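You operate a simulated robot arm through the tools that you are given. There is no shell and no other tool.

You are at the controls of a simulated robot arm. One attempt, no reset.

TASK
Mist the dried blue plate at P23 and mix it smooth again.
Fine: move it under the spray bottle's spout, one push, the bottle stays put; blue-banded paddle, rinsed in the dish at P24, put back. Leave other glass, plates, controls and the leaf drawing as they are.

Only the result counts: the job must be done as asked and must still hold three seconds after the hand-in. Knocking over, shifting, dropping, spilling or breaking anything else fails it.

THE ROBOT
A 6-joint arm with a two-finger gripper, fixed in place. Base frame: the origin is at the foot of the arm, x ahead of it, y to its left, z up; the work surface is at about z = 967. Lengths are in mm, angles in rad, forces in N, time in s.
Its first joint turns from -2.897 to 2.897 rad. Payload 2.45 kg.
The TCP is the grasp point between the finger pads, 20 mm short of the fingertips. In the tool frame z runs along the fingers and y along their closing line. The gripper opens to 140 mm. The gripper's body begins 168 mm behind the TCP.
Orientation is that of the tool frame in the base frame, as a unit quaternion [w, x, y, z]. With the fingers straight down and closing along the base's y, the tool's x points along the base's -x, its y along +y and its z along -z.

THE INTERFACE
- The arm moves only by the tool send_rows. Its argument "series" is a list of rows, each a list of 7 numbers: the closure in counts, from 0 (fully open) to 255 (shut), then the shift along the tool's x, y, z in mm, then the turn, a rotation vector about the tool's x, y, z in rad. In form: [[fingers, dx, dy, dz, ax, ay, az], ...]. A call has 1 to 20 rows; each row shifts and turns the commanded pose from where the row before left it, along the tool's axes as they then stand. Rows are played at 5 a second. More than 50 mm and 0.15 rad between two rows, or a gripper value outside its range, and nothing of the call is played. Where a pose cannot be reached the arm comes as near as it can. A force on the tool above 90 N (or 10 N above the force at the start of the call, whichever is more), or a blocked arm, ends the call early, and 0.2 s more pass. The fingers move at their own pace (about 45 mm/s each) and stop on an object; they squeeze with about 43 N. The grip force told is the motor's: it shows also when the fingers shut on nothing. Time passes only in rows, and 0.2 s behind the last, so rows that do not move let the fingers close. It gives the time, the measured TCP pose, the force on the tool (base axes), the opening and the grip force at its end, in the units of the frame above (readings bear some noise), with the torque about the TCP (base axes, N m) and any sound that the robot's microphone picked up.
- Cameras (640 x 400 px; columns grow to the right, rows downward): "scene" is fixed at [48.4, -651.9, 1590.8]; the picture's right is [0.71, -0.71, 0.00], its down [-0.18, -0.18, -0.97] and it looks along [0.68, 0.68, -0.26] (base axes); focal length 300 px, centre (320, 200). "wrist" rides on the gripper at [78, 11, -209] in the tool frame; the picture's right is [-0.14, 0.99, 0.00], its down [-0.92, -0.13, -0.37] and it looks along [-0.36, -0.05, 0.93] (tool axes); focal length 280 px, centre (320, 200). There is no depth. A picture from a camera that has moved, and an enlarged one, comes with that camera's place and axes in the base frame and with its lens. The place of the scene camera against the robot may be out by one fixed shift of up to 12 mm in any direction.
- camera(camera): a new picture of that camera. It takes no simulated time.
- close_up(camera, box): a new picture of the part [left, top, right, bottom] of that camera's present view, enlarged. It takes no simulated time.
- finish_job(): hands the job in; it is judged then, once.

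Places have to be worked out from the pictures, the camera data and where the tool is seen. Open the gripper and draw the arm clear of the work before you hand the job in, unless the task says otherwise.

The tools are called after ">>>" as a command line: name --pt "numbers of a row" for each row, then --argument value for the rest, lists and objects as JSON in quotes. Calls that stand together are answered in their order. send_rows: Moves the arm, as the interface text tells. Its arguments: {"type":"object","properties":{"series":{"type":"array"}},"required":["series"]} The other tools are called the same way: camera (camera) takes a picture; close_up (camera, box) takes an enlarged picture of a part of a camera's view; finish_job () hands the job in.

At the start:

```text
clock: 0.0
tool_pos: [557.9, 97.5, 1548.4]
tcp_rot: [0.0, -0.001, 1.0, 0.0]
contact_force: [-0.2, 0.2, -0.2]
torque: [0.0, 0.02, 0.0]
grip_width: 140.1
grasp_force: 0.0
```

scene: 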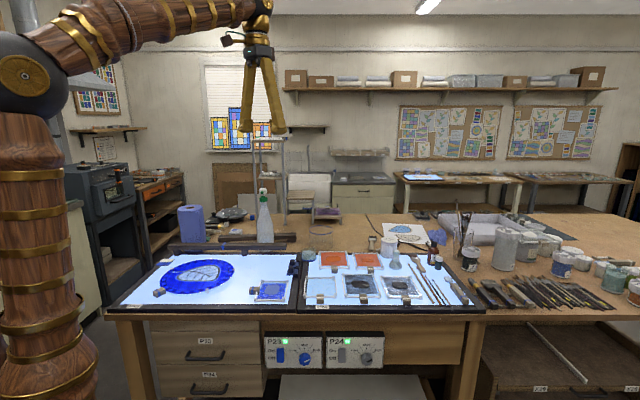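
wrist: 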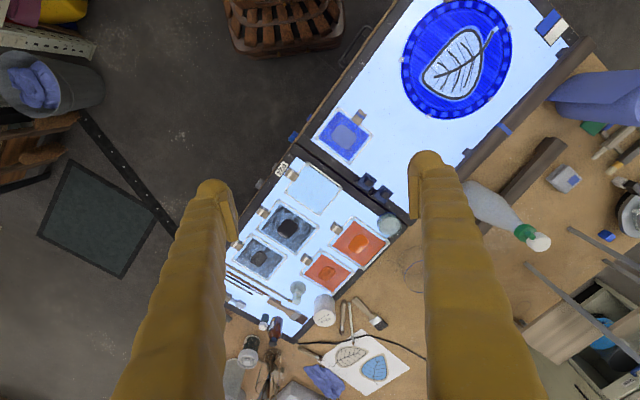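

I start by looking closely at the work area from both cameras before moving anything.

>>> close_up --camera "scene" --box '[100, 180, 300, 310]'

>>> close_up --camera "scene" --box '[290, 200, 490, 325]'

>>> close_up --camera "wrist" --box '[220, 90, 420, 215]'

>>> close_up --camera "wrist" --box '[210, 200, 410, 325]'

>>> close_up --camera "wrist" --box '[420, 100, 640, 280]'

```text
3.08 times, centred on (200, 245) of scene
camera zoom: at [48.4, -651.9, 1590.8], right [0.71, -0.71, 0.0], down [-0.18, -0.18, -0.97], along [0.68, 0.68, -0.26], focal length 922 px, centre (689, 62)
```

zoom: 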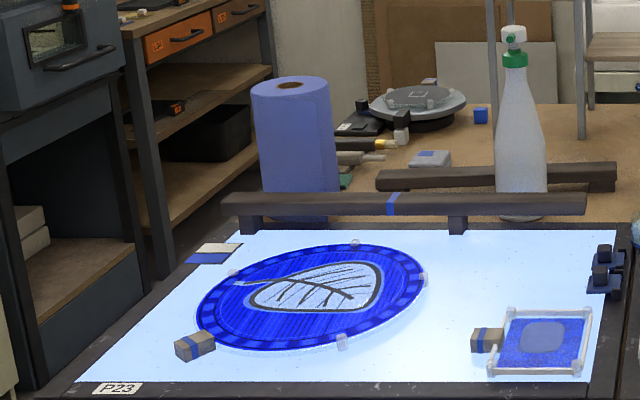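

```text
3.20 times, centred on (390, 262) of scene
camera zoom: at [48.4, -651.9, 1590.8], right [0.71, -0.71, 0.0], down [-0.18, -0.18, -0.97], along [0.68, 0.68, -0.26], focal length 959 px, centre (96, 0)
```

zoom: 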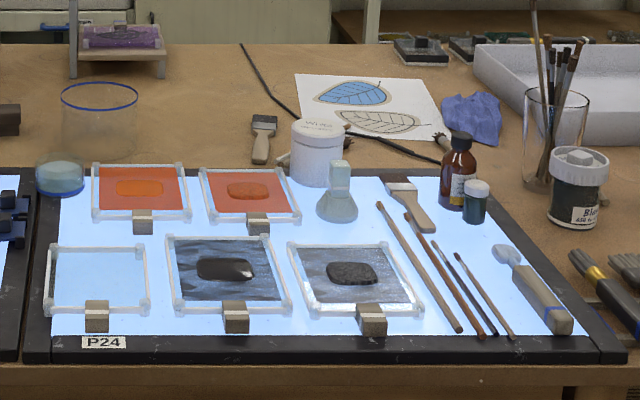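

```text
3.20 times, centred on (320, 152) of wrist
camera zoom: at [479.4, 107.9, 1757.5], right [0.14, 0.99, 0.0], down [0.92, -0.13, 0.37], along [0.36, -0.05, -0.93], focal length 897 px, centre (320, 352)
```

zoom: 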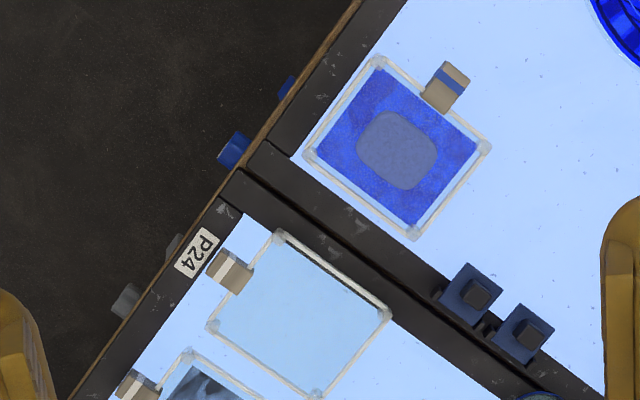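

```text
3.20 times, centred on (310, 262) of wrist
camera zoom: at [479.4, 107.9, 1757.5], right [0.14, 0.99, 0.0], down [0.92, -0.13, 0.37], along [0.36, -0.05, -0.93], focal length 897 px, centre (352, 0)
```

zoom: 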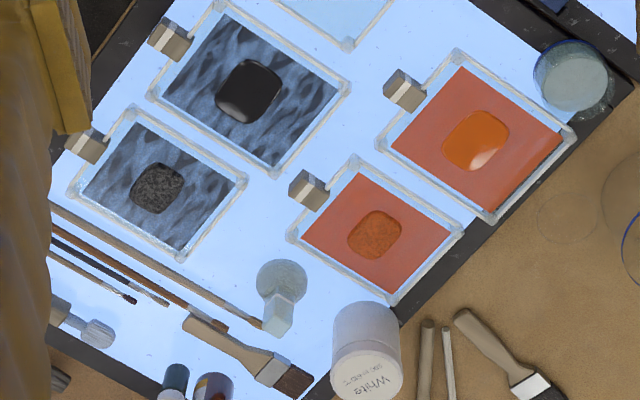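

```text
2.22 times, centred on (530, 190) of wrist
camera zoom: at [479.4, 107.9, 1757.5], right [0.14, 0.99, 0.0], down [0.92, -0.13, 0.37], along [0.36, -0.05, -0.93], focal length 623 px, centre (-147, 222)
```

zoom: 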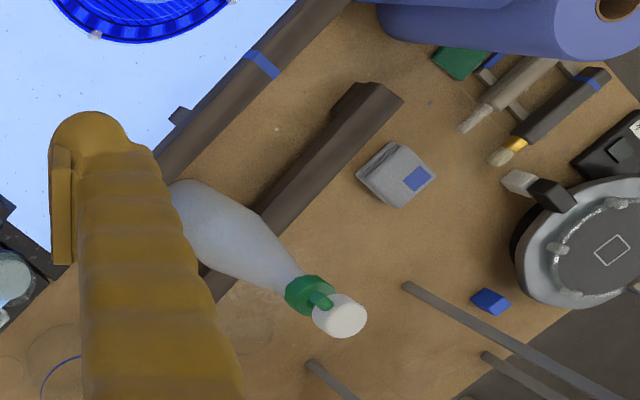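

The blue plate lies near (605,158) by the wrist view. I need closer looks at the spray bottle, the candidate paddles and the dish.

>>> close_up --camera "scene" --box '[235, 180, 315, 250]'

>>> close_up --camera "scene" --box '[180, 195, 260, 245]'

>>> close_up --camera "scene" --box '[420, 240, 500, 310]'

>>> close_up --camera "scene" --box '[235, 240, 315, 310]'

>>> close_up --camera "scene" --box '[260, 325, 390, 375]'

>>> close_up --camera "scene" --box '[460, 260, 560, 320]'

```text
5.71 times, centred on (275, 215) of scene
camera zoom: at [48.4, -651.9, 1590.8], right [0.71, -0.71, 0.0], down [-0.18, -0.18, -0.97], along [0.68, 0.68, -0.26], focal length 1712 px, centre (577, 114)
```

zoom: 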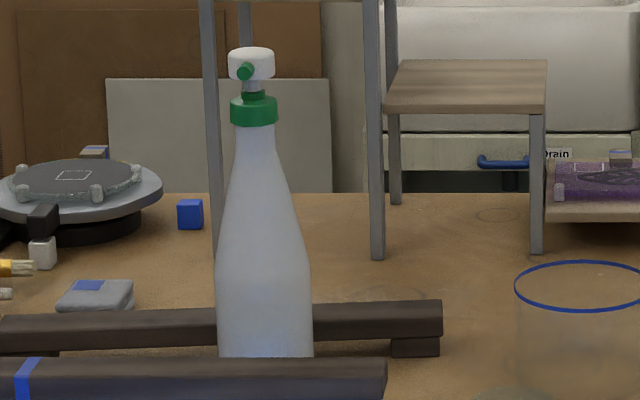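

```text
8.00 times, centred on (220, 220) of scene
camera zoom: at [48.4, -651.9, 1590.8], right [0.71, -0.71, 0.0], down [-0.18, -0.18, -0.97], along [0.68, 0.68, -0.26], focal length 2397 px, centre (1120, 40)
```

zoom: 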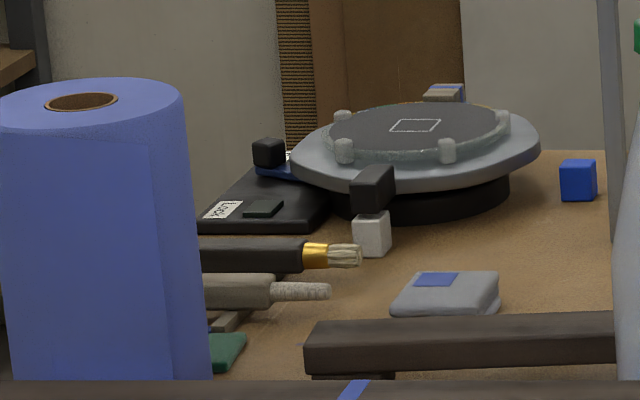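

```text
5.71 times, centred on (460, 275) of scene
camera zoom: at [48.4, -651.9, 1590.8], right [0.71, -0.71, 0.0], down [-0.18, -0.18, -0.97], along [0.68, 0.68, -0.26], focal length 1712 px, centre (-480, -229)
```

zoom: 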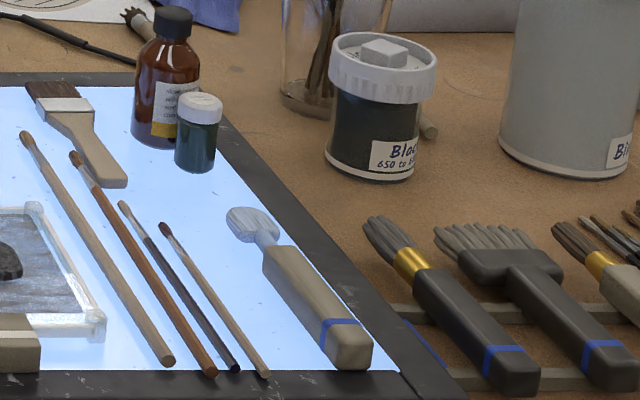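

```text
5.71 times, centred on (275, 275) of scene
camera zoom: at [48.4, -651.9, 1590.8], right [0.71, -0.71, 0.0], down [-0.18, -0.18, -0.97], along [0.68, 0.68, -0.26], focal length 1712 px, centre (577, -229)
```

zoom: 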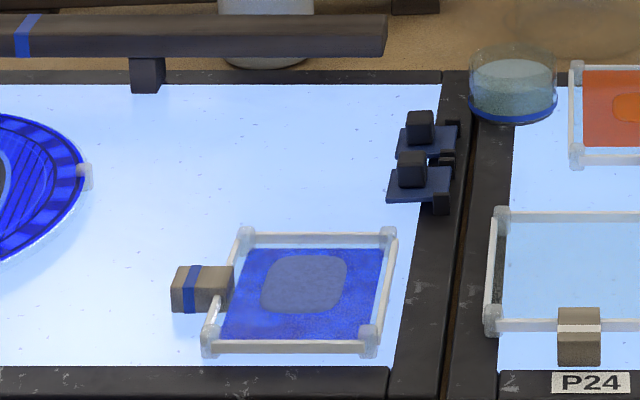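

```text
4.92 times, centred on (325, 350) of scene
camera zoom: at [48.4, -651.9, 1590.8], right [0.71, -0.71, 0.0], down [-0.18, -0.18, -0.97], along [0.68, 0.68, -0.26], focal length 1475 px, centre (295, -538)
```

zoom: 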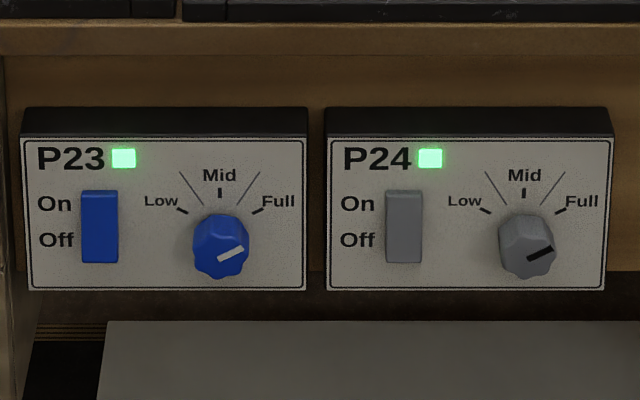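

```text
6.40 times, centred on (510, 290) of scene
camera zoom: at [48.4, -651.9, 1590.8], right [0.71, -0.71, 0.0], down [-0.18, -0.18, -0.97], along [0.68, 0.68, -0.26], focal length 1918 px, centre (-896, -376)
```

zoom: 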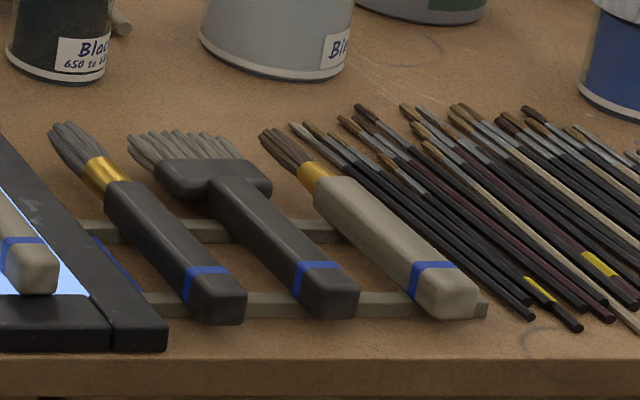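

The paddle appears to be the wooden-handled, blue-banded tool with the round end lying at the right of P24. The dish is the small water bowl with the blue ring at P24's far corner. The pump head comes out around (834,520,1250), facing the panel. The bench runs at 45° to the base, so I turn the tool to match it and come lower for a better survey.

>>> send_rows --pt "0 0 0 33 0 0 0.1309" --pt "0 0 0 33 0 0 0.1309" --pt "0 0 0 33 0 0 0.1309" --pt "0 0 0 33 0 0 0.1309" --pt "0 0 0 33 0 0 0.1309" --pt "0 0 0 33 0 0 0.1309"

>>> camera --camera "wrist"

>>> camera --camera "scene"

```text
clock: 1.4
tool_pos: [557.3, 96.8, 1350.6]
tcp_rot: [0.0, 0.383, 0.924, 0.0]
contact_force: [-0.2, 0.0, -0.1]
torque: [0.01, -0.01, -0.01]
grip_width: 140.3
grasp_force: 0.0
```

```text
taken
camera wrist: at [510.2, 160.3, 1559.8], right [0.8, 0.6, 0.0], down [0.56, -0.74, 0.37], along [0.22, -0.29, -0.93], focal length 280 px, centre (320, 200)
```

wrist: 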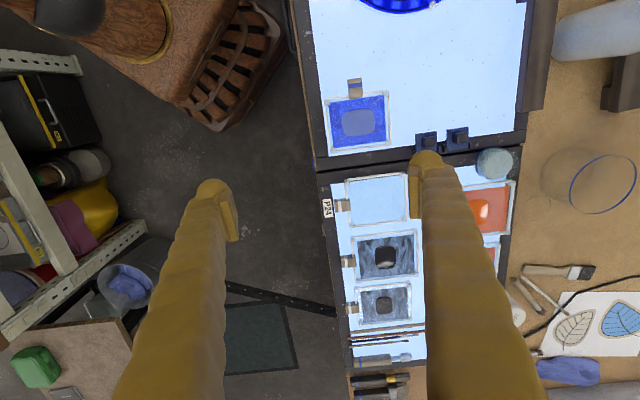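

```text
taken
```

scene: 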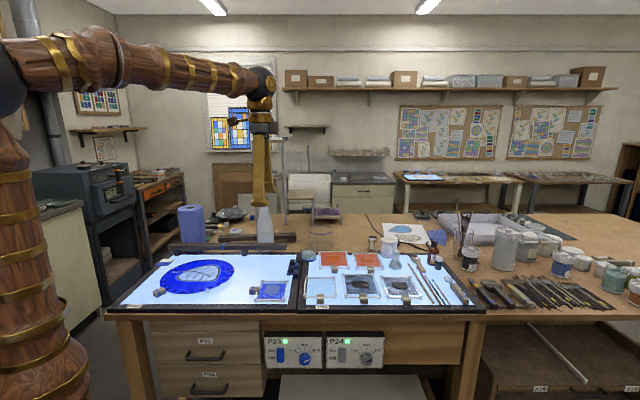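

The tool is now square with the bench. I zoom into the key items: the blue plate, the paddle, the dish, and the bottle side.

>>> close_up --camera "wrist" --box '[300, 60, 540, 210]'

>>> close_up --camera "wrist" --box '[320, 310, 480, 400]'

>>> close_up --camera "wrist" --box '[480, 0, 640, 100]'

```text
2.67 times, centred on (420, 135) of wrist
camera zoom: at [510.2, 160.3, 1559.8], right [0.8, 0.6, 0.0], down [0.56, -0.74, 0.37], along [0.22, -0.29, -0.93], focal length 748 px, centre (53, 373)
```

zoom: 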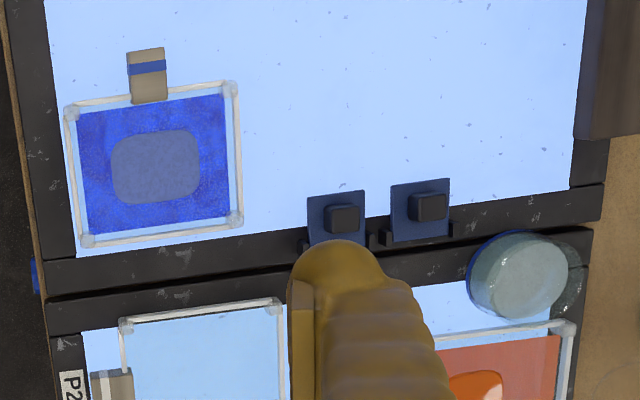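

```text
4.00 times, centred on (400, 355) of wrist
camera zoom: at [510.2, 160.3, 1559.8], right [0.8, 0.6, 0.0], down [0.56, -0.74, 0.37], along [0.22, -0.29, -0.93], focal length 1122 px, centre (0, -420)
```

zoom: 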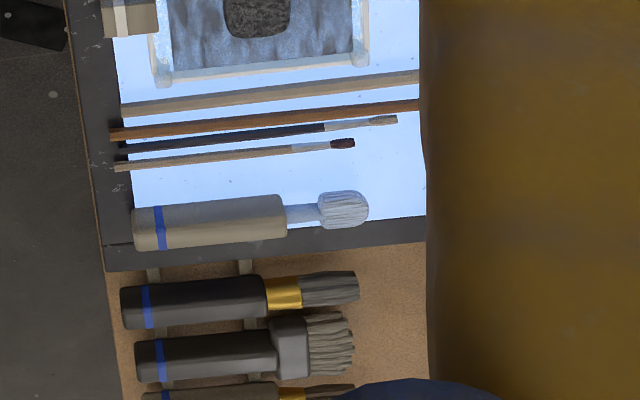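

```text
4.00 times, centred on (560, 50) of wrist
camera zoom: at [510.2, 160.3, 1559.8], right [0.8, 0.6, 0.0], down [0.56, -0.74, 0.37], along [0.22, -0.29, -0.93], focal length 1122 px, centre (-640, 800)
```

zoom: 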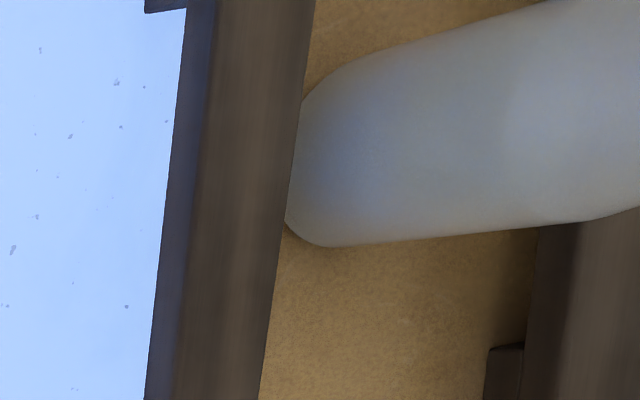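

By the wrist view (bench axes e1 = right along the bench, e2 = away) I place things as follows:
- Plate centre: about (321, 543), with its block at (255, 541).
- Dish: about (442, 821).
- Paddle handle: about (980, 470–575).
- Bottle: about (222, 957).

Next I raise a side view of the pump head to see which way the spout points.

>>> send_rows --pt "0 24.1 39.7 0 0 0 0" --pt "0 24.1 39.7 0 0 0 0" --pt "0 24.1 39.7 0 0 0 0" --pt "0 24.1 39.7 0 0 0 0" --pt "0 24.1 39.7 0 0 0 0" --pt "0 24.1 39.7 0 0 0 0" --pt "0 24.1 39.7 0 0 0 0" --pt "0 24.1 39.7 0 0 0 0" --pt "0 24.1 39.7 0 0 0 0" --pt "0 24.1 39.7 0 0 0 0" --pt "0 24.1 39.7 0 0 0 0" --pt "0 0 0 0 0 -0.15 0" --pt "0 0 0 0 0 -0.15 0" --pt "0 0 0 0 0 -0.15 0" --pt "0 0 0 0 0 -0.15 0"

>>> camera --camera "wrist"

>>> camera --camera "scene"

```text
clock: 4.6
tool_pos: [678.5, 594.1, 1351.6]
tcp_rot: [0.274, 0.366, 0.883, -0.112]
contact_force: [0.1, 0.0, -0.2]
torque: [0.06, -0.04, 0.01]
grip_width: 140.1
grasp_force: 0.0
```

```text
taken
camera wrist: at [557.8, 729.9, 1479.1], right [0.78, 0.62, 0.08], down [0.3, -0.48, 0.83], along [0.55, -0.62, -0.56], focal length 280 px, centre (320, 200)
```

wrist: 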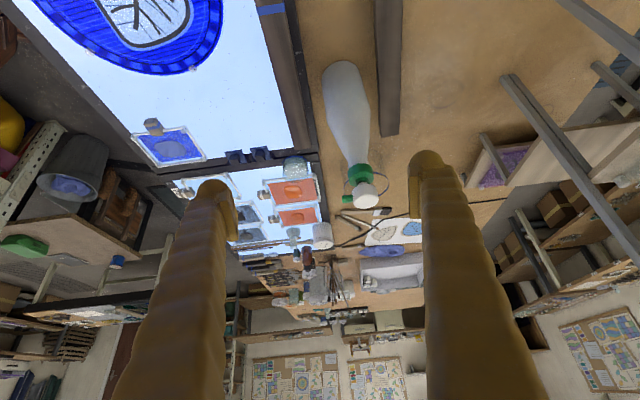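

```text
taken
```

scene: 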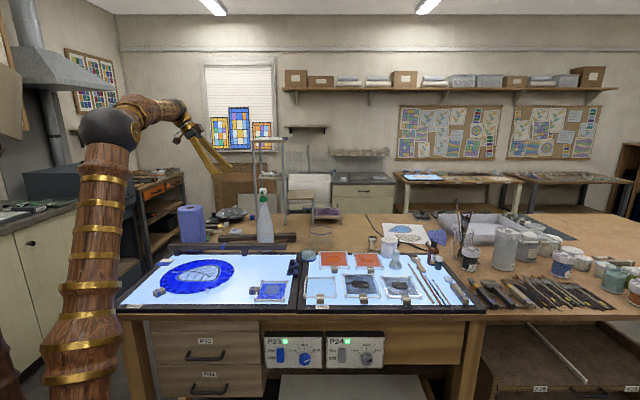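

>>> close_up --camera "wrist" --box '[310, 50, 430, 220]'

>>> close_up --camera "wrist" --box '[335, 145, 401, 215]'

>>> close_up --camera "wrist" --box '[120, 90, 320, 215]'

```text
2.35 times, centred on (370, 135) of wrist
camera zoom: at [557.8, 729.9, 1479.1], right [0.78, 0.62, 0.08], down [0.3, -0.48, 0.83], along [0.55, -0.62, -0.56], focal length 660 px, centre (202, 353)
```

zoom: 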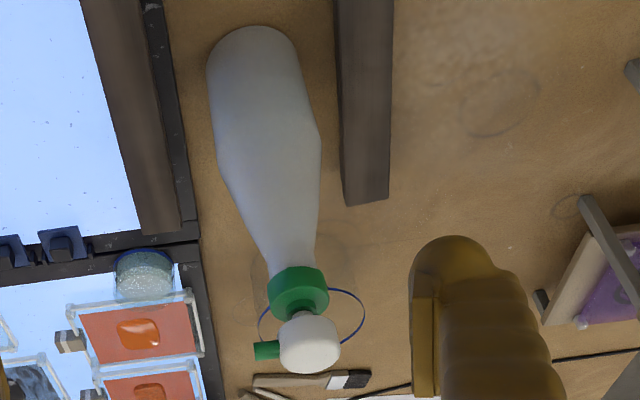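

```text
5.71 times, centred on (368, 180) of wrist
camera zoom: at [557.8, 729.9, 1479.1], right [0.78, 0.62, 0.08], down [0.3, -0.48, 0.83], along [0.55, -0.62, -0.56], focal length 1602 px, centre (46, 314)
```

zoom: 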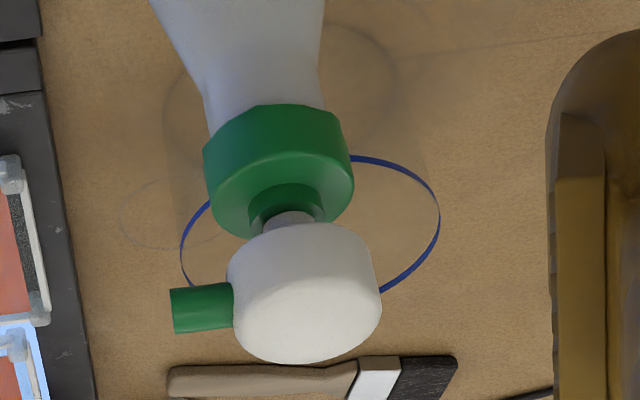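

```text
3.20 times, centred on (220, 152) of wrist
camera zoom: at [557.8, 729.9, 1479.1], right [0.78, 0.62, 0.08], down [0.3, -0.48, 0.83], along [0.55, -0.62, -0.56], focal length 897 px, centre (640, 352)
```

zoom: 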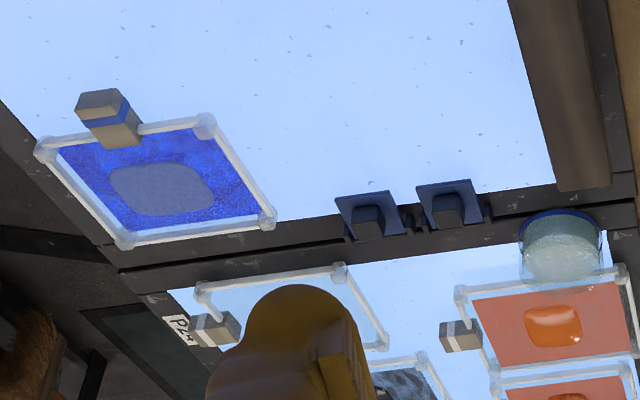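

The spout is horizontal and points straight at the panel (-e2); its tip is near e1=224, e2=922, z=1249. The specks on the panel may hint at where the mist lands, so I look at its surface more closely.

>>> close_up --camera "wrist" --box '[180, 0, 330, 100]'

>>> close_up --camera "wrist" --box '[30, 40, 200, 150]'

>>> close_up --camera "scene" --box '[200, 235, 310, 305]'

>>> close_up --camera "scene" --box '[110, 235, 220, 305]'

```text
4.00 times, centred on (255, 50) of wrist
camera zoom: at [557.8, 729.9, 1479.1], right [0.78, 0.62, 0.08], down [0.3, -0.48, 0.83], along [0.55, -0.62, -0.56], focal length 1122 px, centre (580, 800)
```

zoom: 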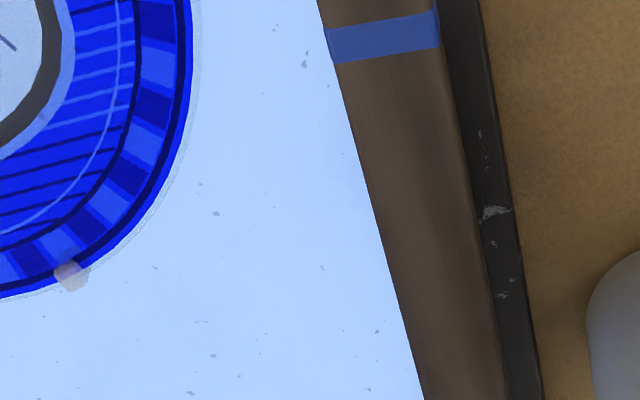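

```text
3.64 times, centred on (115, 95) of wrist
camera zoom: at [557.8, 729.9, 1479.1], right [0.78, 0.62, 0.08], down [0.3, -0.48, 0.83], along [0.55, -0.62, -0.56], focal length 1020 px, centre (1066, 582)
```

zoom: 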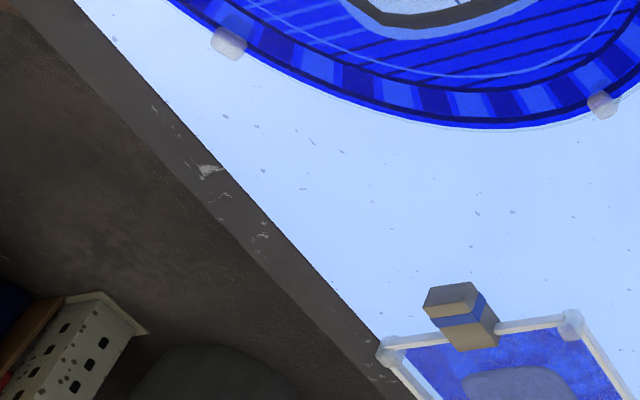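

```text
5.71 times, centred on (255, 270) of scene
camera zoom: at [48.4, -651.9, 1590.8], right [0.71, -0.71, 0.0], down [-0.18, -0.18, -0.97], along [0.68, 0.68, -0.26], focal length 1712 px, centre (691, -200)
```

zoom: 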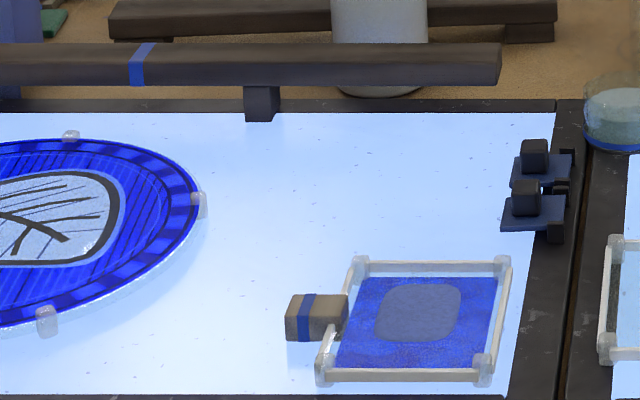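

```text
5.71 times, centred on (165, 270) of scene
camera zoom: at [48.4, -651.9, 1590.8], right [0.71, -0.71, 0.0], down [-0.18, -0.18, -0.97], along [0.68, 0.68, -0.26], focal length 1712 px, centre (1206, -200)
```

zoom: 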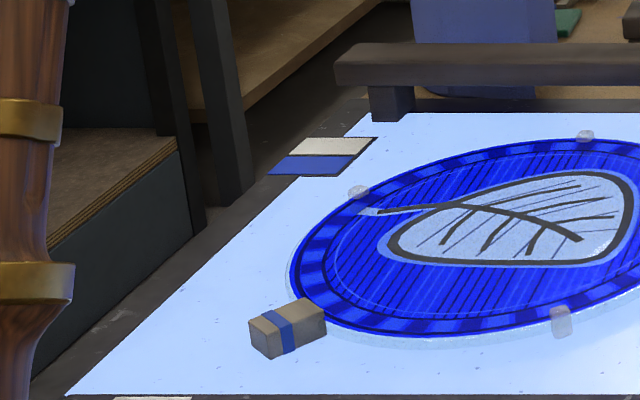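

The specks are spread evenly, so they give no hint. The rail's right part overhangs freely in front of the bottle, its front edge near e2≈835. I straighten the tool and hover above the blue plate's block to measure it for gripping.

>>> send_rows --pt "0 0 0 0 0 0.15 0" --pt "0 0 0 0 0 0.15 0" --pt "0 0 0 0 0 0.15 0" --pt "0 0 0 0 0 0.15 0" --pt "0 -20.3 -39.9 0 0 0 0" --pt "0 -20.3 -39.9 0 0 0 0" --pt "0 -20.3 -39.9 0 0 0 0" --pt "0 -20.3 -39.9 0 0 0 0" --pt "0 -20.3 -39.9 0 0 0 0" --pt "0 -20.3 -39.9 0 0 0 0" --pt "0 -20.3 -39.9 0 0 0 0" --pt "0 -20.3 -39.9 0 0 0 0" --pt "0 -20.3 -39.9 0 0 0 0" --pt "0 0 0 50 0 0 0" --pt "0 0 0 50 0 0 0" --pt "0 0 0 50 0 0 0" --pt "0 0 0 50 0 0 0"

>>> camera --camera "wrist"

>>> close_up --camera "wrist" --box '[220, 80, 420, 205]'

```text
clock: 8.2
tool_pos: [553.6, 209.8, 1150.2]
tcp_rot: [0.0, 0.382, 0.924, 0.0]
contact_force: [-0.2, -0.4, -0.2]
torque: [0.04, 0.02, 0.01]
grip_width: 139.9
grasp_force: 0.1
```

```text
taken
camera wrist: at [507.0, 272.3, 1359.5], right [0.8, 0.6, 0.0], down [0.56, -0.74, 0.37], along [0.22, -0.29, -0.93], focal length 280 px, centre (320, 200)
```

wrist: 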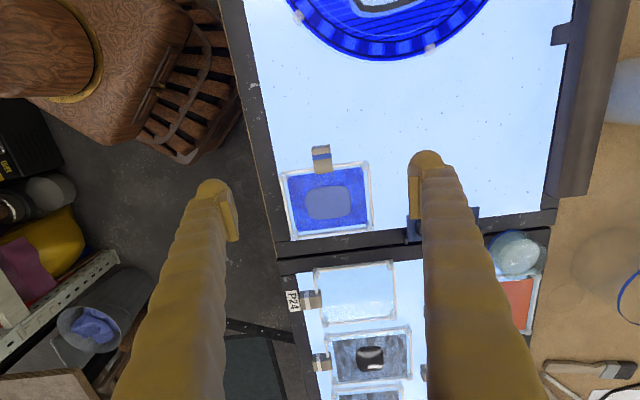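

```text
3.20 times, centred on (320, 142) of wrist
camera zoom: at [507.0, 272.3, 1359.5], right [0.8, 0.6, 0.0], down [0.56, -0.74, 0.37], along [0.22, -0.29, -0.93], focal length 897 px, centre (320, 384)
```

zoom: 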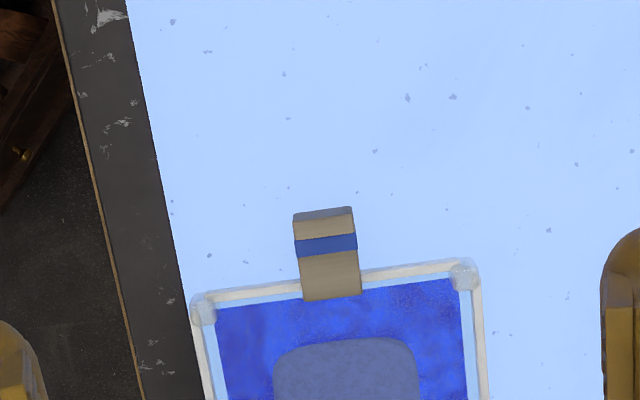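

The block measures about 24 mm wide at e1 237–271, e2≈542, and the frame rod starts at e1≈264. I shift to e1≈240 so the fingers clear the frame, then descend over the block with open fingers.

>>> send_rows --pt "0 3 2 40 0 0 0" --pt "0 0 0 40 0 0 0" --pt "0 0 0 40 0 0 0" --pt "0 0 0 20 0 0 0" --pt "0 0 0 8 0 0 0" --pt "0 0 0 4 0 0 0" --pt "0 0 0 0 0 0 0"

>>> camera --camera "wrist"

>>> close_up --camera "scene" --box '[220, 240, 320, 310]'

```text
clock: 9.8
tool_pos: [553.9, 214.0, 999.1]
tcp_rot: [0.0, 0.382, 0.924, 0.0]
contact_force: [-0.3, 0.5, -1.4]
torque: [0.01, -0.01, -0.04]
grip_width: 140.0
grasp_force: 0.0
```

```text
taken
camera wrist: at [505.5, 276.2, 1207.5], right [0.8, 0.6, 0.0], down [0.56, -0.74, 0.37], along [0.22, -0.29, -0.93], focal length 280 px, centre (320, 200)
```

wrist: 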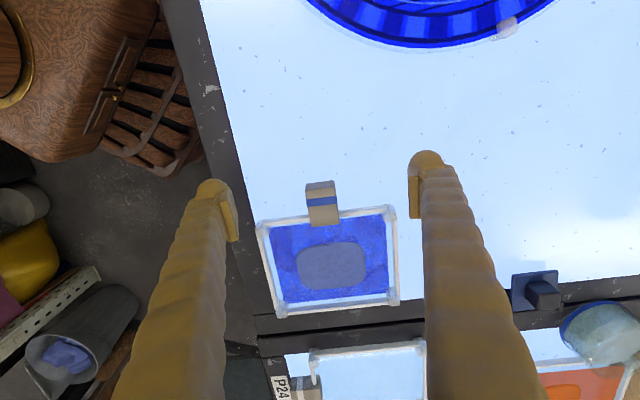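

```text
5.71 times, centred on (270, 275) of scene
camera zoom: at [48.4, -651.9, 1590.8], right [0.71, -0.71, 0.0], down [-0.18, -0.18, -0.97], along [0.68, 0.68, -0.26], focal length 1712 px, centre (606, -229)
```

zoom: 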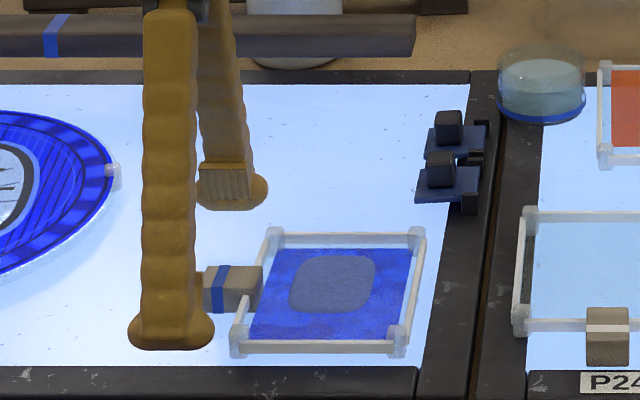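

The fingers straddle the block cleanly with tips about 10 mm above the panel. I go 5 mm lower and close on the block.

>>> send_rows --pt "0 0 -1 5 0 0 0" --pt "255 0 0 0 0 0 0" --pt "255 0 0 0 0 0 0" --pt "255 0 0 0 0 0 0" --pt "255 0 0 0 0 0 0" --pt "255 0 0 0 0 0 0" --pt "255 0 0 0 0 0 0" --pt "255 0 0 0 0 0 0" --pt "255 0 0 0 0 0 0" --pt "255 0 0 0 0 0 0"

>>> camera --camera "wrist"

>>> close_up --camera "scene" --box '[220, 240, 320, 310]'

```text
clock: 12.0
tool_pos: [553.7, 213.0, 994.6]
tcp_rot: [0.0, 0.383, 0.924, 0.0]
contact_force: [0.7, 0.6, 0.5]
torque: [0.02, -0.02, 0.07]
grip_width: 24.5
grasp_force: 42.9
```

```text
taken
camera wrist: at [505.0, 275.7, 1202.7], right [0.8, 0.6, 0.0], down [0.56, -0.74, 0.37], along [0.22, -0.29, -0.93], focal length 280 px, centre (320, 200)
```

wrist: 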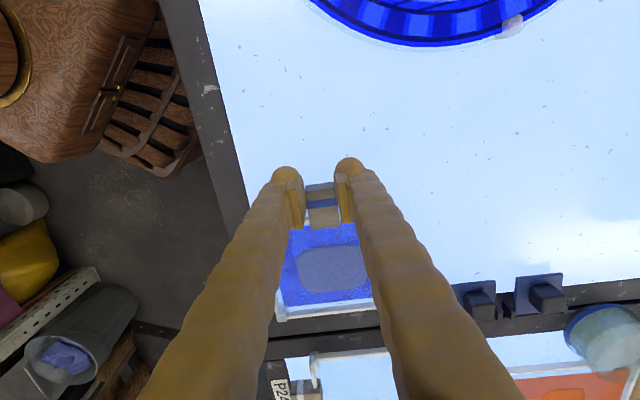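

```text
5.71 times, centred on (270, 275) of scene
camera zoom: at [48.4, -651.9, 1590.8], right [0.71, -0.71, 0.0], down [-0.18, -0.18, -0.97], along [0.68, 0.68, -0.26], focal length 1712 px, centre (606, -229)
```

zoom: 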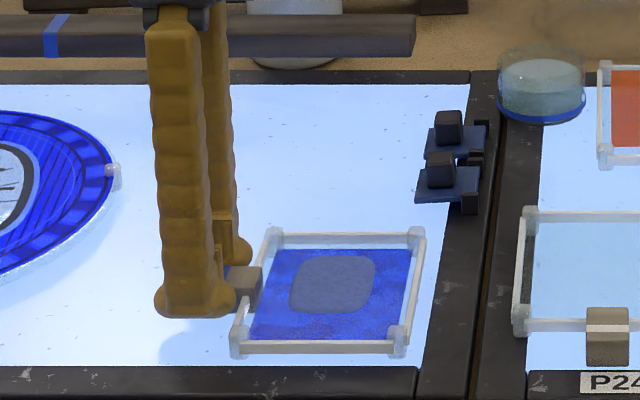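

The block is held firmly (24.5 mm wide, 43 N). The leaf roundel would get in the way of my fingers if the plate kept its heading, so I'll turn it a quarter turn to put the block towards the front. I lift a little first and check how it hangs.

>>> send_rows --pt "255 0 0 -2 0 0 0" --pt "255 0 0 -3 0 0 0" --pt "255 0 0 -5 0 0 0" --pt "255 0 0 -7 0 0 0" --pt "255 0 0 -8 0 0 0" --pt "255 0 0 0 0 0 0"

>>> close_up --camera "scene" --box '[220, 240, 320, 310]'

>>> camera --camera "wrist"

```text
clock: 13.4
tool_pos: [551.3, 213.1, 1018.9]
tcp_rot: [0.0, 0.382, 0.924, 0.0]
contact_force: [0.8, 0.0, -1.7]
torque: [0.04, 0.1, -0.01]
grip_width: 24.7
grasp_force: 43.2
```

```text
5.71 times, centred on (270, 275) of scene
camera zoom: at [48.4, -651.9, 1590.8], right [0.71, -0.71, 0.0], down [-0.18, -0.18, -0.97], along [0.68, 0.68, -0.26], focal length 1712 px, centre (606, -229)
```

zoom: 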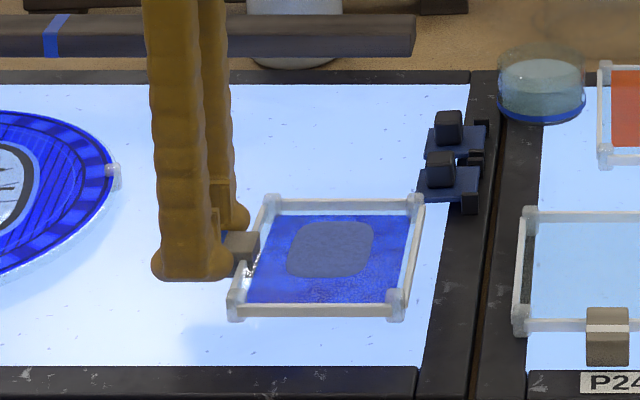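

```text
taken
camera wrist: at [504.9, 275.8, 1227.8], right [0.8, 0.6, 0.0], down [0.56, -0.74, 0.37], along [0.22, -0.29, -0.93], focal length 280 px, centre (320, 200)
```

wrist: 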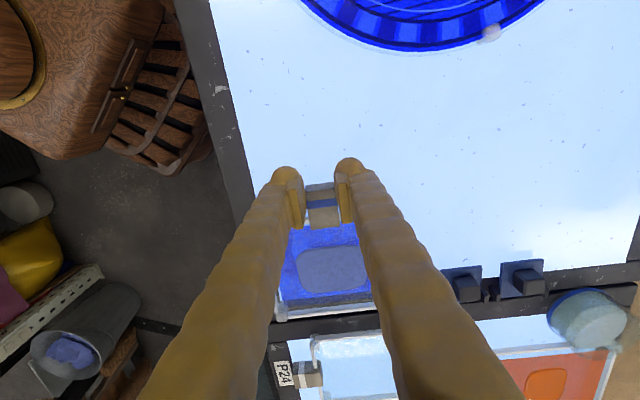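

The plate lifts level and is light (about 1.7 N). I raise it a bit more, shift slightly left, and turn it a quarter turn in the air so the block faces the front.

>>> send_rows --pt "255 7 -3 -8 0 0 0" --pt "255 7 -3 -7 0 0 0" --pt "255 0 0 0 0 0 -0.1309" --pt "255 0 0 0 0 0 -0.1309" --pt "255 0 0 0 0 0 -0.1309" --pt "255 0 0 0 0 0 -0.1309" --pt "255 0 0 0 0 0 -0.1309" --pt "255 0 0 0 0 0 -0.1309" --pt "255 0 0 0 0 0 -0.1309" --pt "255 0 0 0 0 0 -0.1309" --pt "255 0 0 0 0 0 -0.1309" --pt "255 0 0 0 0 0 -0.1309" --pt "255 0 0 0 0 0 -0.1309" --pt "255 0 0 0 0 0 -0.1309" --pt "255 0 0 0 0 0 0"

>>> camera --camera "wrist"

>>> close_up --camera "scene" --box '[200, 220, 320, 310]'

```text
clock: 16.6
tool_pos: [538.0, 219.1, 1033.4]
tcp_rot: [0.0, -0.384, 0.923, 0.0]
contact_force: [-0.6, 0.2, -2.1]
torque: [-0.1, 0.07, -0.05]
grip_width: 24.7
grasp_force: 43.3
```

```text
taken
camera wrist: at [475.6, 171.2, 1242.3], right [-0.6, 0.8, 0.0], down [0.74, 0.56, 0.37], along [0.29, 0.22, -0.93], focal length 280 px, centre (320, 200)
```

wrist: 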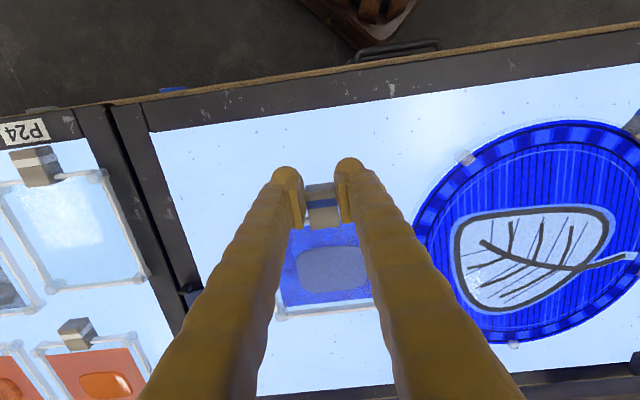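

```text
4.44 times, centred on (260, 265) of scene
camera zoom: at [48.4, -651.9, 1590.8], right [0.71, -0.71, 0.0], down [-0.18, -0.18, -0.97], along [0.68, 0.68, -0.26], focal length 1332 px, centre (587, -89)
```

zoom: 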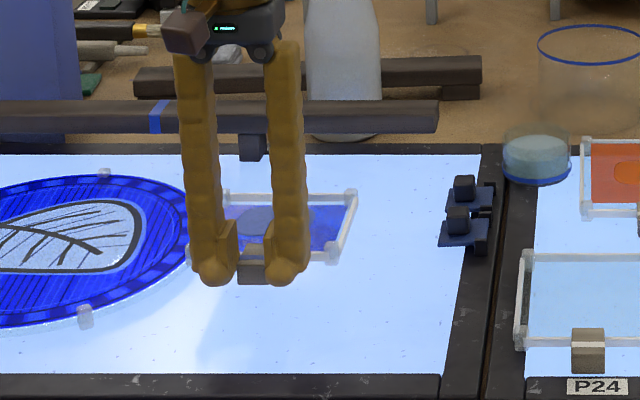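

The plate now points its block to the front and hangs level. I carry it towards the rail in front of the spout, staying low and clear of the roundel's edge, and check before the last bit.

>>> send_rows --pt "255 -30 -1 0 0 0 0" --pt "255 -35 -1 0 0 0 0" --pt "255 -35 -1 4 0 0 0" --pt "255 -25 -1 8 0 0 0" --pt "255 -13 0 8 0 0 0" --pt "255 0 0 0 0 0 0"

>>> camera --camera "wrist"

>>> close_up --camera "scene" --box '[200, 210, 320, 290]'

```text
clock: 18.0
tool_pos: [638.6, 313.7, 1014.2]
tcp_rot: [0.0, -0.383, 0.924, 0.0]
contact_force: [-0.6, -0.1, -1.1]
torque: [-0.06, 0.05, -0.02]
grip_width: 24.5
grasp_force: 43.3
```

```text
taken
camera wrist: at [576.0, 265.4, 1222.6], right [-0.6, 0.8, 0.0], down [0.74, 0.56, 0.37], along [0.29, 0.22, -0.93], focal length 280 px, centre (320, 200)
```

wrist: 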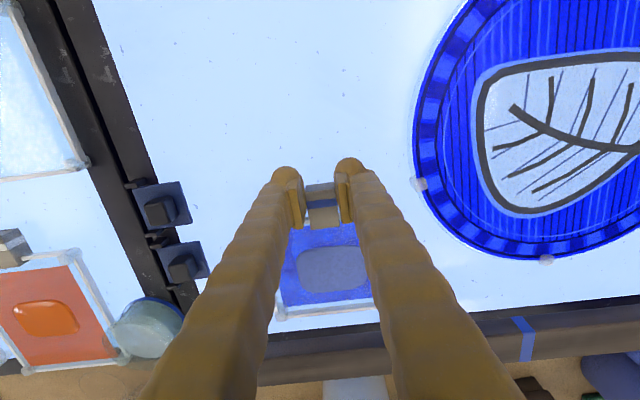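

```text
5.00 times, centred on (260, 250) of scene
camera zoom: at [48.4, -651.9, 1590.8], right [0.71, -0.71, 0.0], down [-0.18, -0.18, -0.97], along [0.68, 0.68, -0.26], focal length 1498 px, centre (620, -50)
```

zoom: 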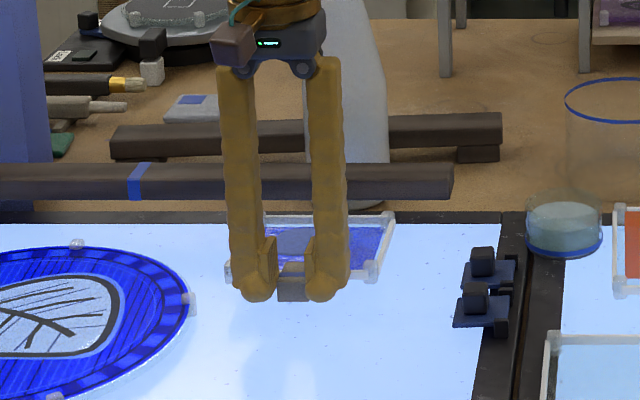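

The plate is now centred near (230, 754). I check the gap to the rail in a close-up before lowering.

>>> close_up --camera "wrist" --box '[240, 270, 460, 400]'

>>> close_up --camera "scene" --box '[235, 225, 305, 275]'

```text
2.91 times, centred on (350, 335) of wrist
camera zoom: at [576.0, 265.4, 1222.6], right [-0.6, 0.8, 0.0], down [0.74, 0.56, 0.37], along [0.29, 0.22, -0.93], focal length 816 px, centre (233, -193)
```

zoom: 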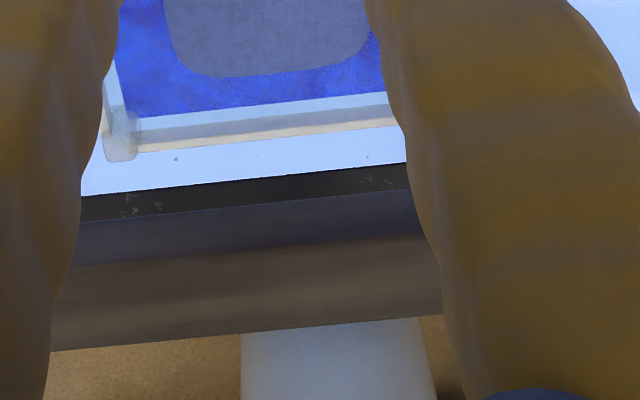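

```text
8.00 times, centred on (270, 250) of scene
camera zoom: at [48.4, -651.9, 1590.8], right [0.71, -0.71, 0.0], down [-0.18, -0.18, -0.97], along [0.68, 0.68, -0.26], focal length 2397 px, centre (720, -200)
```

zoom: 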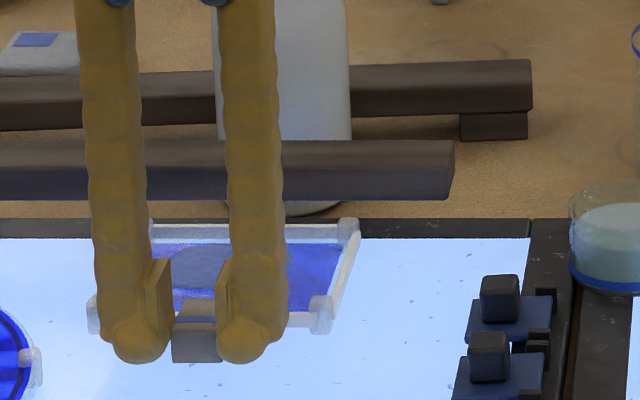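

The rail's front face is near e2≈840, bottom at z≈998, and the plate's far edge is at e2≈814. I lower almost to the panel, slide 18 mm closer to the spout line and 4 mm left, and set it down.

>>> send_rows --pt "255 0 2 6 0 0 0" --pt "255 0 2 6 0 0 0" --pt "255 -9 0 3 0 0 0" --pt "255 -9 0 1 0 0 0" --pt "255 0 0 2 0 0 0" --pt "255 0 0 1 0 0 0" --pt "255 0 0 0 0 0 0"

>>> camera --camera "wrist"

>>> close_up --camera "scene" --box '[220, 220, 310, 290]'

```text
clock: 19.6
tool_pos: [648.6, 328.5, 996.2]
tcp_rot: [0.0, -0.383, 0.924, 0.0]
contact_force: [0.9, -0.6, -0.8]
torque: [-0.07, 0.08, 0.01]
grip_width: 24.5
grasp_force: 43.8
```

```text
taken
camera wrist: at [586.1, 281.6, 1203.4], right [-0.6, 0.8, 0.0], down [0.74, 0.56, 0.37], along [0.29, 0.22, -0.93], focal length 280 px, centre (320, 200)
```

wrist: 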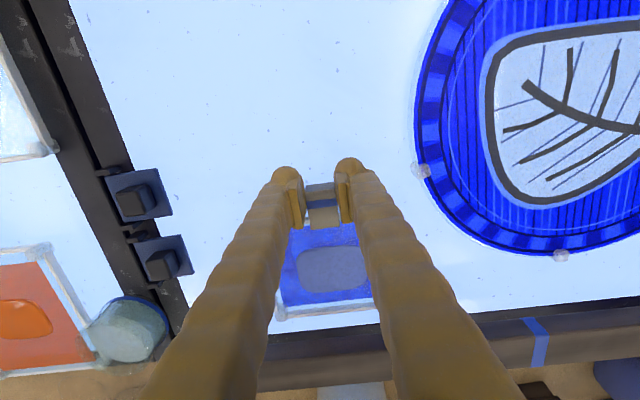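

```text
5.71 times, centred on (265, 255) of scene
camera zoom: at [48.4, -651.9, 1590.8], right [0.71, -0.71, 0.0], down [-0.18, -0.18, -0.97], along [0.68, 0.68, -0.26], focal length 1712 px, centre (634, -114)
```

zoom: 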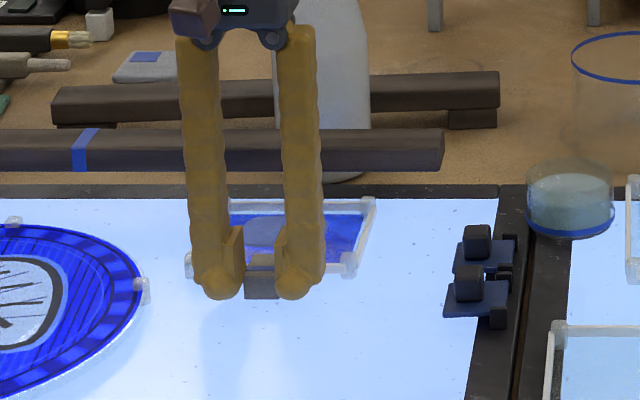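

The plate sits at about (226, 772), perhaps 1 mm above the panel. I lower the last bit gently, open, and check.

>>> send_rows --pt "255 0 0 1 0 0 0" --pt "255 0 0 0.7 0 0 0" --pt "255 0 0 0 0 0 0"

```text
clock: 20.4
tool_pos: [648.7, 328.2, 993.6]
tcp_rot: [0.0, -0.383, 0.924, 0.001]
contact_force: [-3.0, -3.6, 21.2]
torque: [0.23, -0.23, 0.01]
grip_width: 25.0
grasp_force: 42.8
```

The plate has firm contact (21 N), so it's down. I ease off under a millimetre and open the fingers slowly.

>>> send_rows --pt "255 0 0 -0.8 0 0 0" --pt "200 0 0 0 0 0 0" --pt "180 0 0 0 0 0 0" --pt "150 0 0 0 0 0 0" --pt "110 0 0 0 0 0 0" --pt "110 0 0 0 0 0 0" --pt "110 0 0 -10 0 0 0" --pt "110 0 0 -30 0 0 0" --pt "110 0 0 -50 0 0 0" --pt "110 0 0 -50 0 0 0"

>>> camera --camera "wrist"

>>> close_up --camera "scene" --box '[220, 220, 310, 290]'

```text
clock: 22.6
tool_pos: [649.1, 329.0, 1133.3]
tcp_rot: [0.001, -0.382, 0.924, -0.001]
contact_force: [0.4, -0.5, -0.2]
torque: [-0.02, 0.04, -0.01]
grip_width: 79.7
grasp_force: 0.1
```

```text
taken
camera wrist: at [586.0, 281.7, 1341.8], right [-0.6, 0.8, 0.0], down [0.74, 0.56, 0.37], along [0.29, 0.22, -0.93], focal length 280 px, centre (320, 200)
```

wrist: 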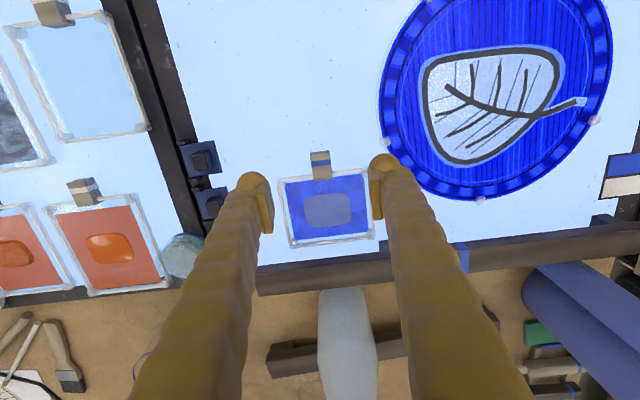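

```text
5.71 times, centred on (265, 255) of scene
camera zoom: at [48.4, -651.9, 1590.8], right [0.71, -0.71, 0.0], down [-0.18, -0.18, -0.97], along [0.68, 0.68, -0.26], focal length 1712 px, centre (634, -114)
```

zoom: 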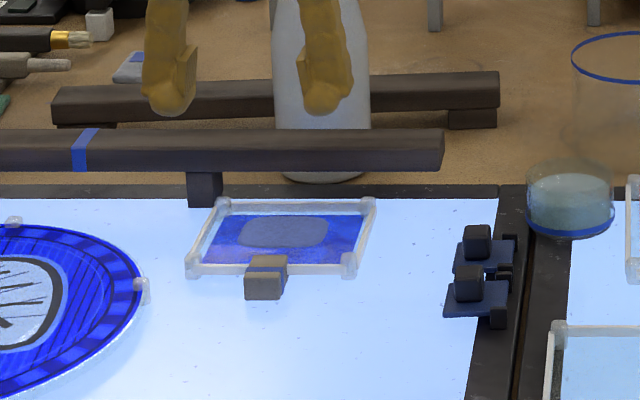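

The plate is set down squarely in front of the bottle, clear of the roundel and the rail. Next I close the fingers, rise, and test whether the arm can reach above the pump cap (cap top at about z 1257) with the tool pointing down.

>>> send_rows --pt "255 0 0 -45 0 0 0" --pt "255 0 0 -45 0 0 0" --pt "255 0 0 -45 0 0 0" --pt "255 0 0 -45 0 0 0" --pt "255 0 0 -40 0 0 0" --pt "255 -40 0 0 0 0 0" --pt "255 -40 0 0 0 0 0" --pt "255 -40 0 0 0 0 0" --pt "255 -40 0 0 0 0 0" --pt "255 -40 0 0 0 0 0"

>>> camera --camera "wrist"

>>> camera --camera "scene"

```text
clock: 24.8
tool_pos: [789.3, 470.0, 1354.9]
tcp_rot: [0.0, -0.382, 0.924, -0.001]
contact_force: [-0.7, 0.2, -0.2]
torque: [0.09, -0.11, -0.03]
grip_width: 0.0
grasp_force: 29.2
```

```text
taken
camera wrist: at [726.5, 422.6, 1564.0], right [-0.6, 0.8, 0.0], down [0.74, 0.56, 0.37], along [0.3, 0.22, -0.93], focal length 280 px, centre (320, 200)
```

wrist: 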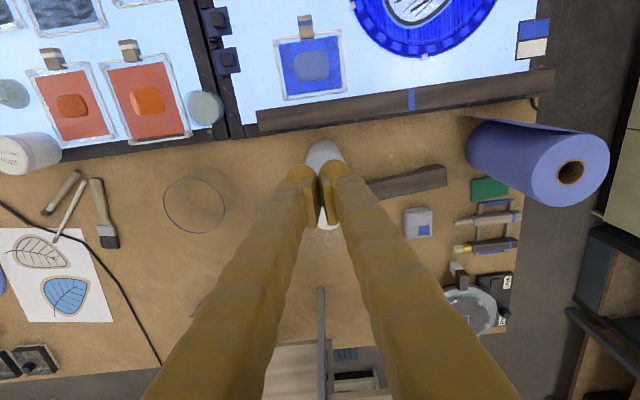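

```text
taken
```

scene: 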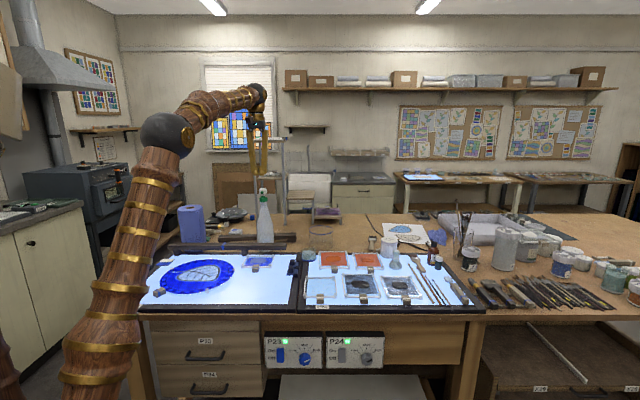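

The arm still has reach in hand. I move the rest of the way to above the cap at e2≈957.

>>> send_rows --pt "255 -33 1 0 0 0 0" --pt "255 -33 0.5 0 0 0 0" --pt "255 0 0 0 0 0 0"

>>> close_up --camera "scene" --box '[225, 120, 305, 220]'

>>> camera --camera "wrist"

```text
clock: 25.6
tool_pos: [835.5, 518.4, 1353.0]
tcp_rot: [-0.001, -0.382, 0.924, 0.0]
contact_force: [0.0, 0.1, -0.5]
torque: [0.02, 0.01, -0.01]
grip_width: 0.1
grasp_force: 29.6
```

```text
4.00 times, centred on (265, 170) of scene
camera zoom: at [48.4, -651.9, 1590.8], right [0.71, -0.71, 0.0], down [-0.18, -0.18, -0.97], along [0.68, 0.68, -0.26], focal length 1199 px, centre (540, 320)
```

zoom: 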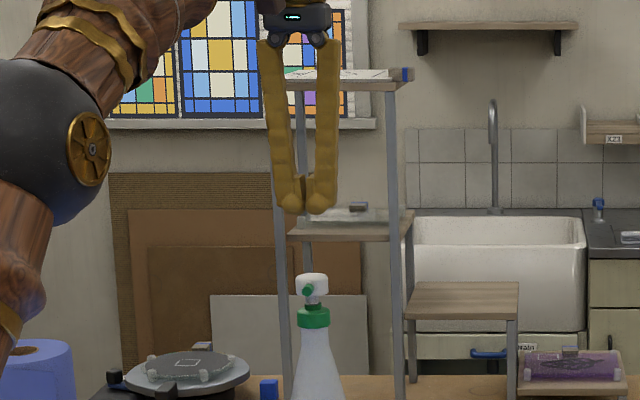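

```text
taken
camera wrist: at [772.4, 470.9, 1562.2], right [-0.6, 0.8, 0.0], down [0.74, 0.56, 0.37], along [0.29, 0.22, -0.93], focal length 280 px, centre (320, 200)
```

wrist: 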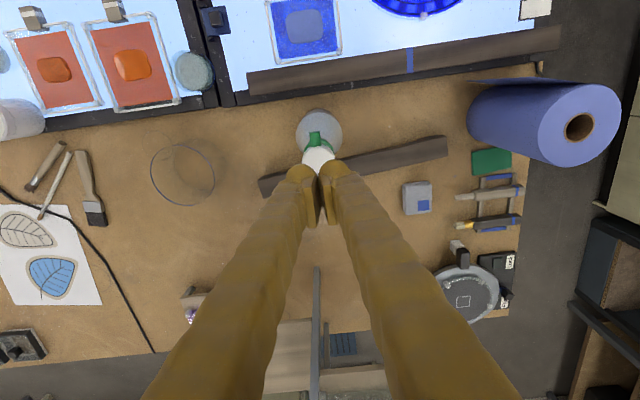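

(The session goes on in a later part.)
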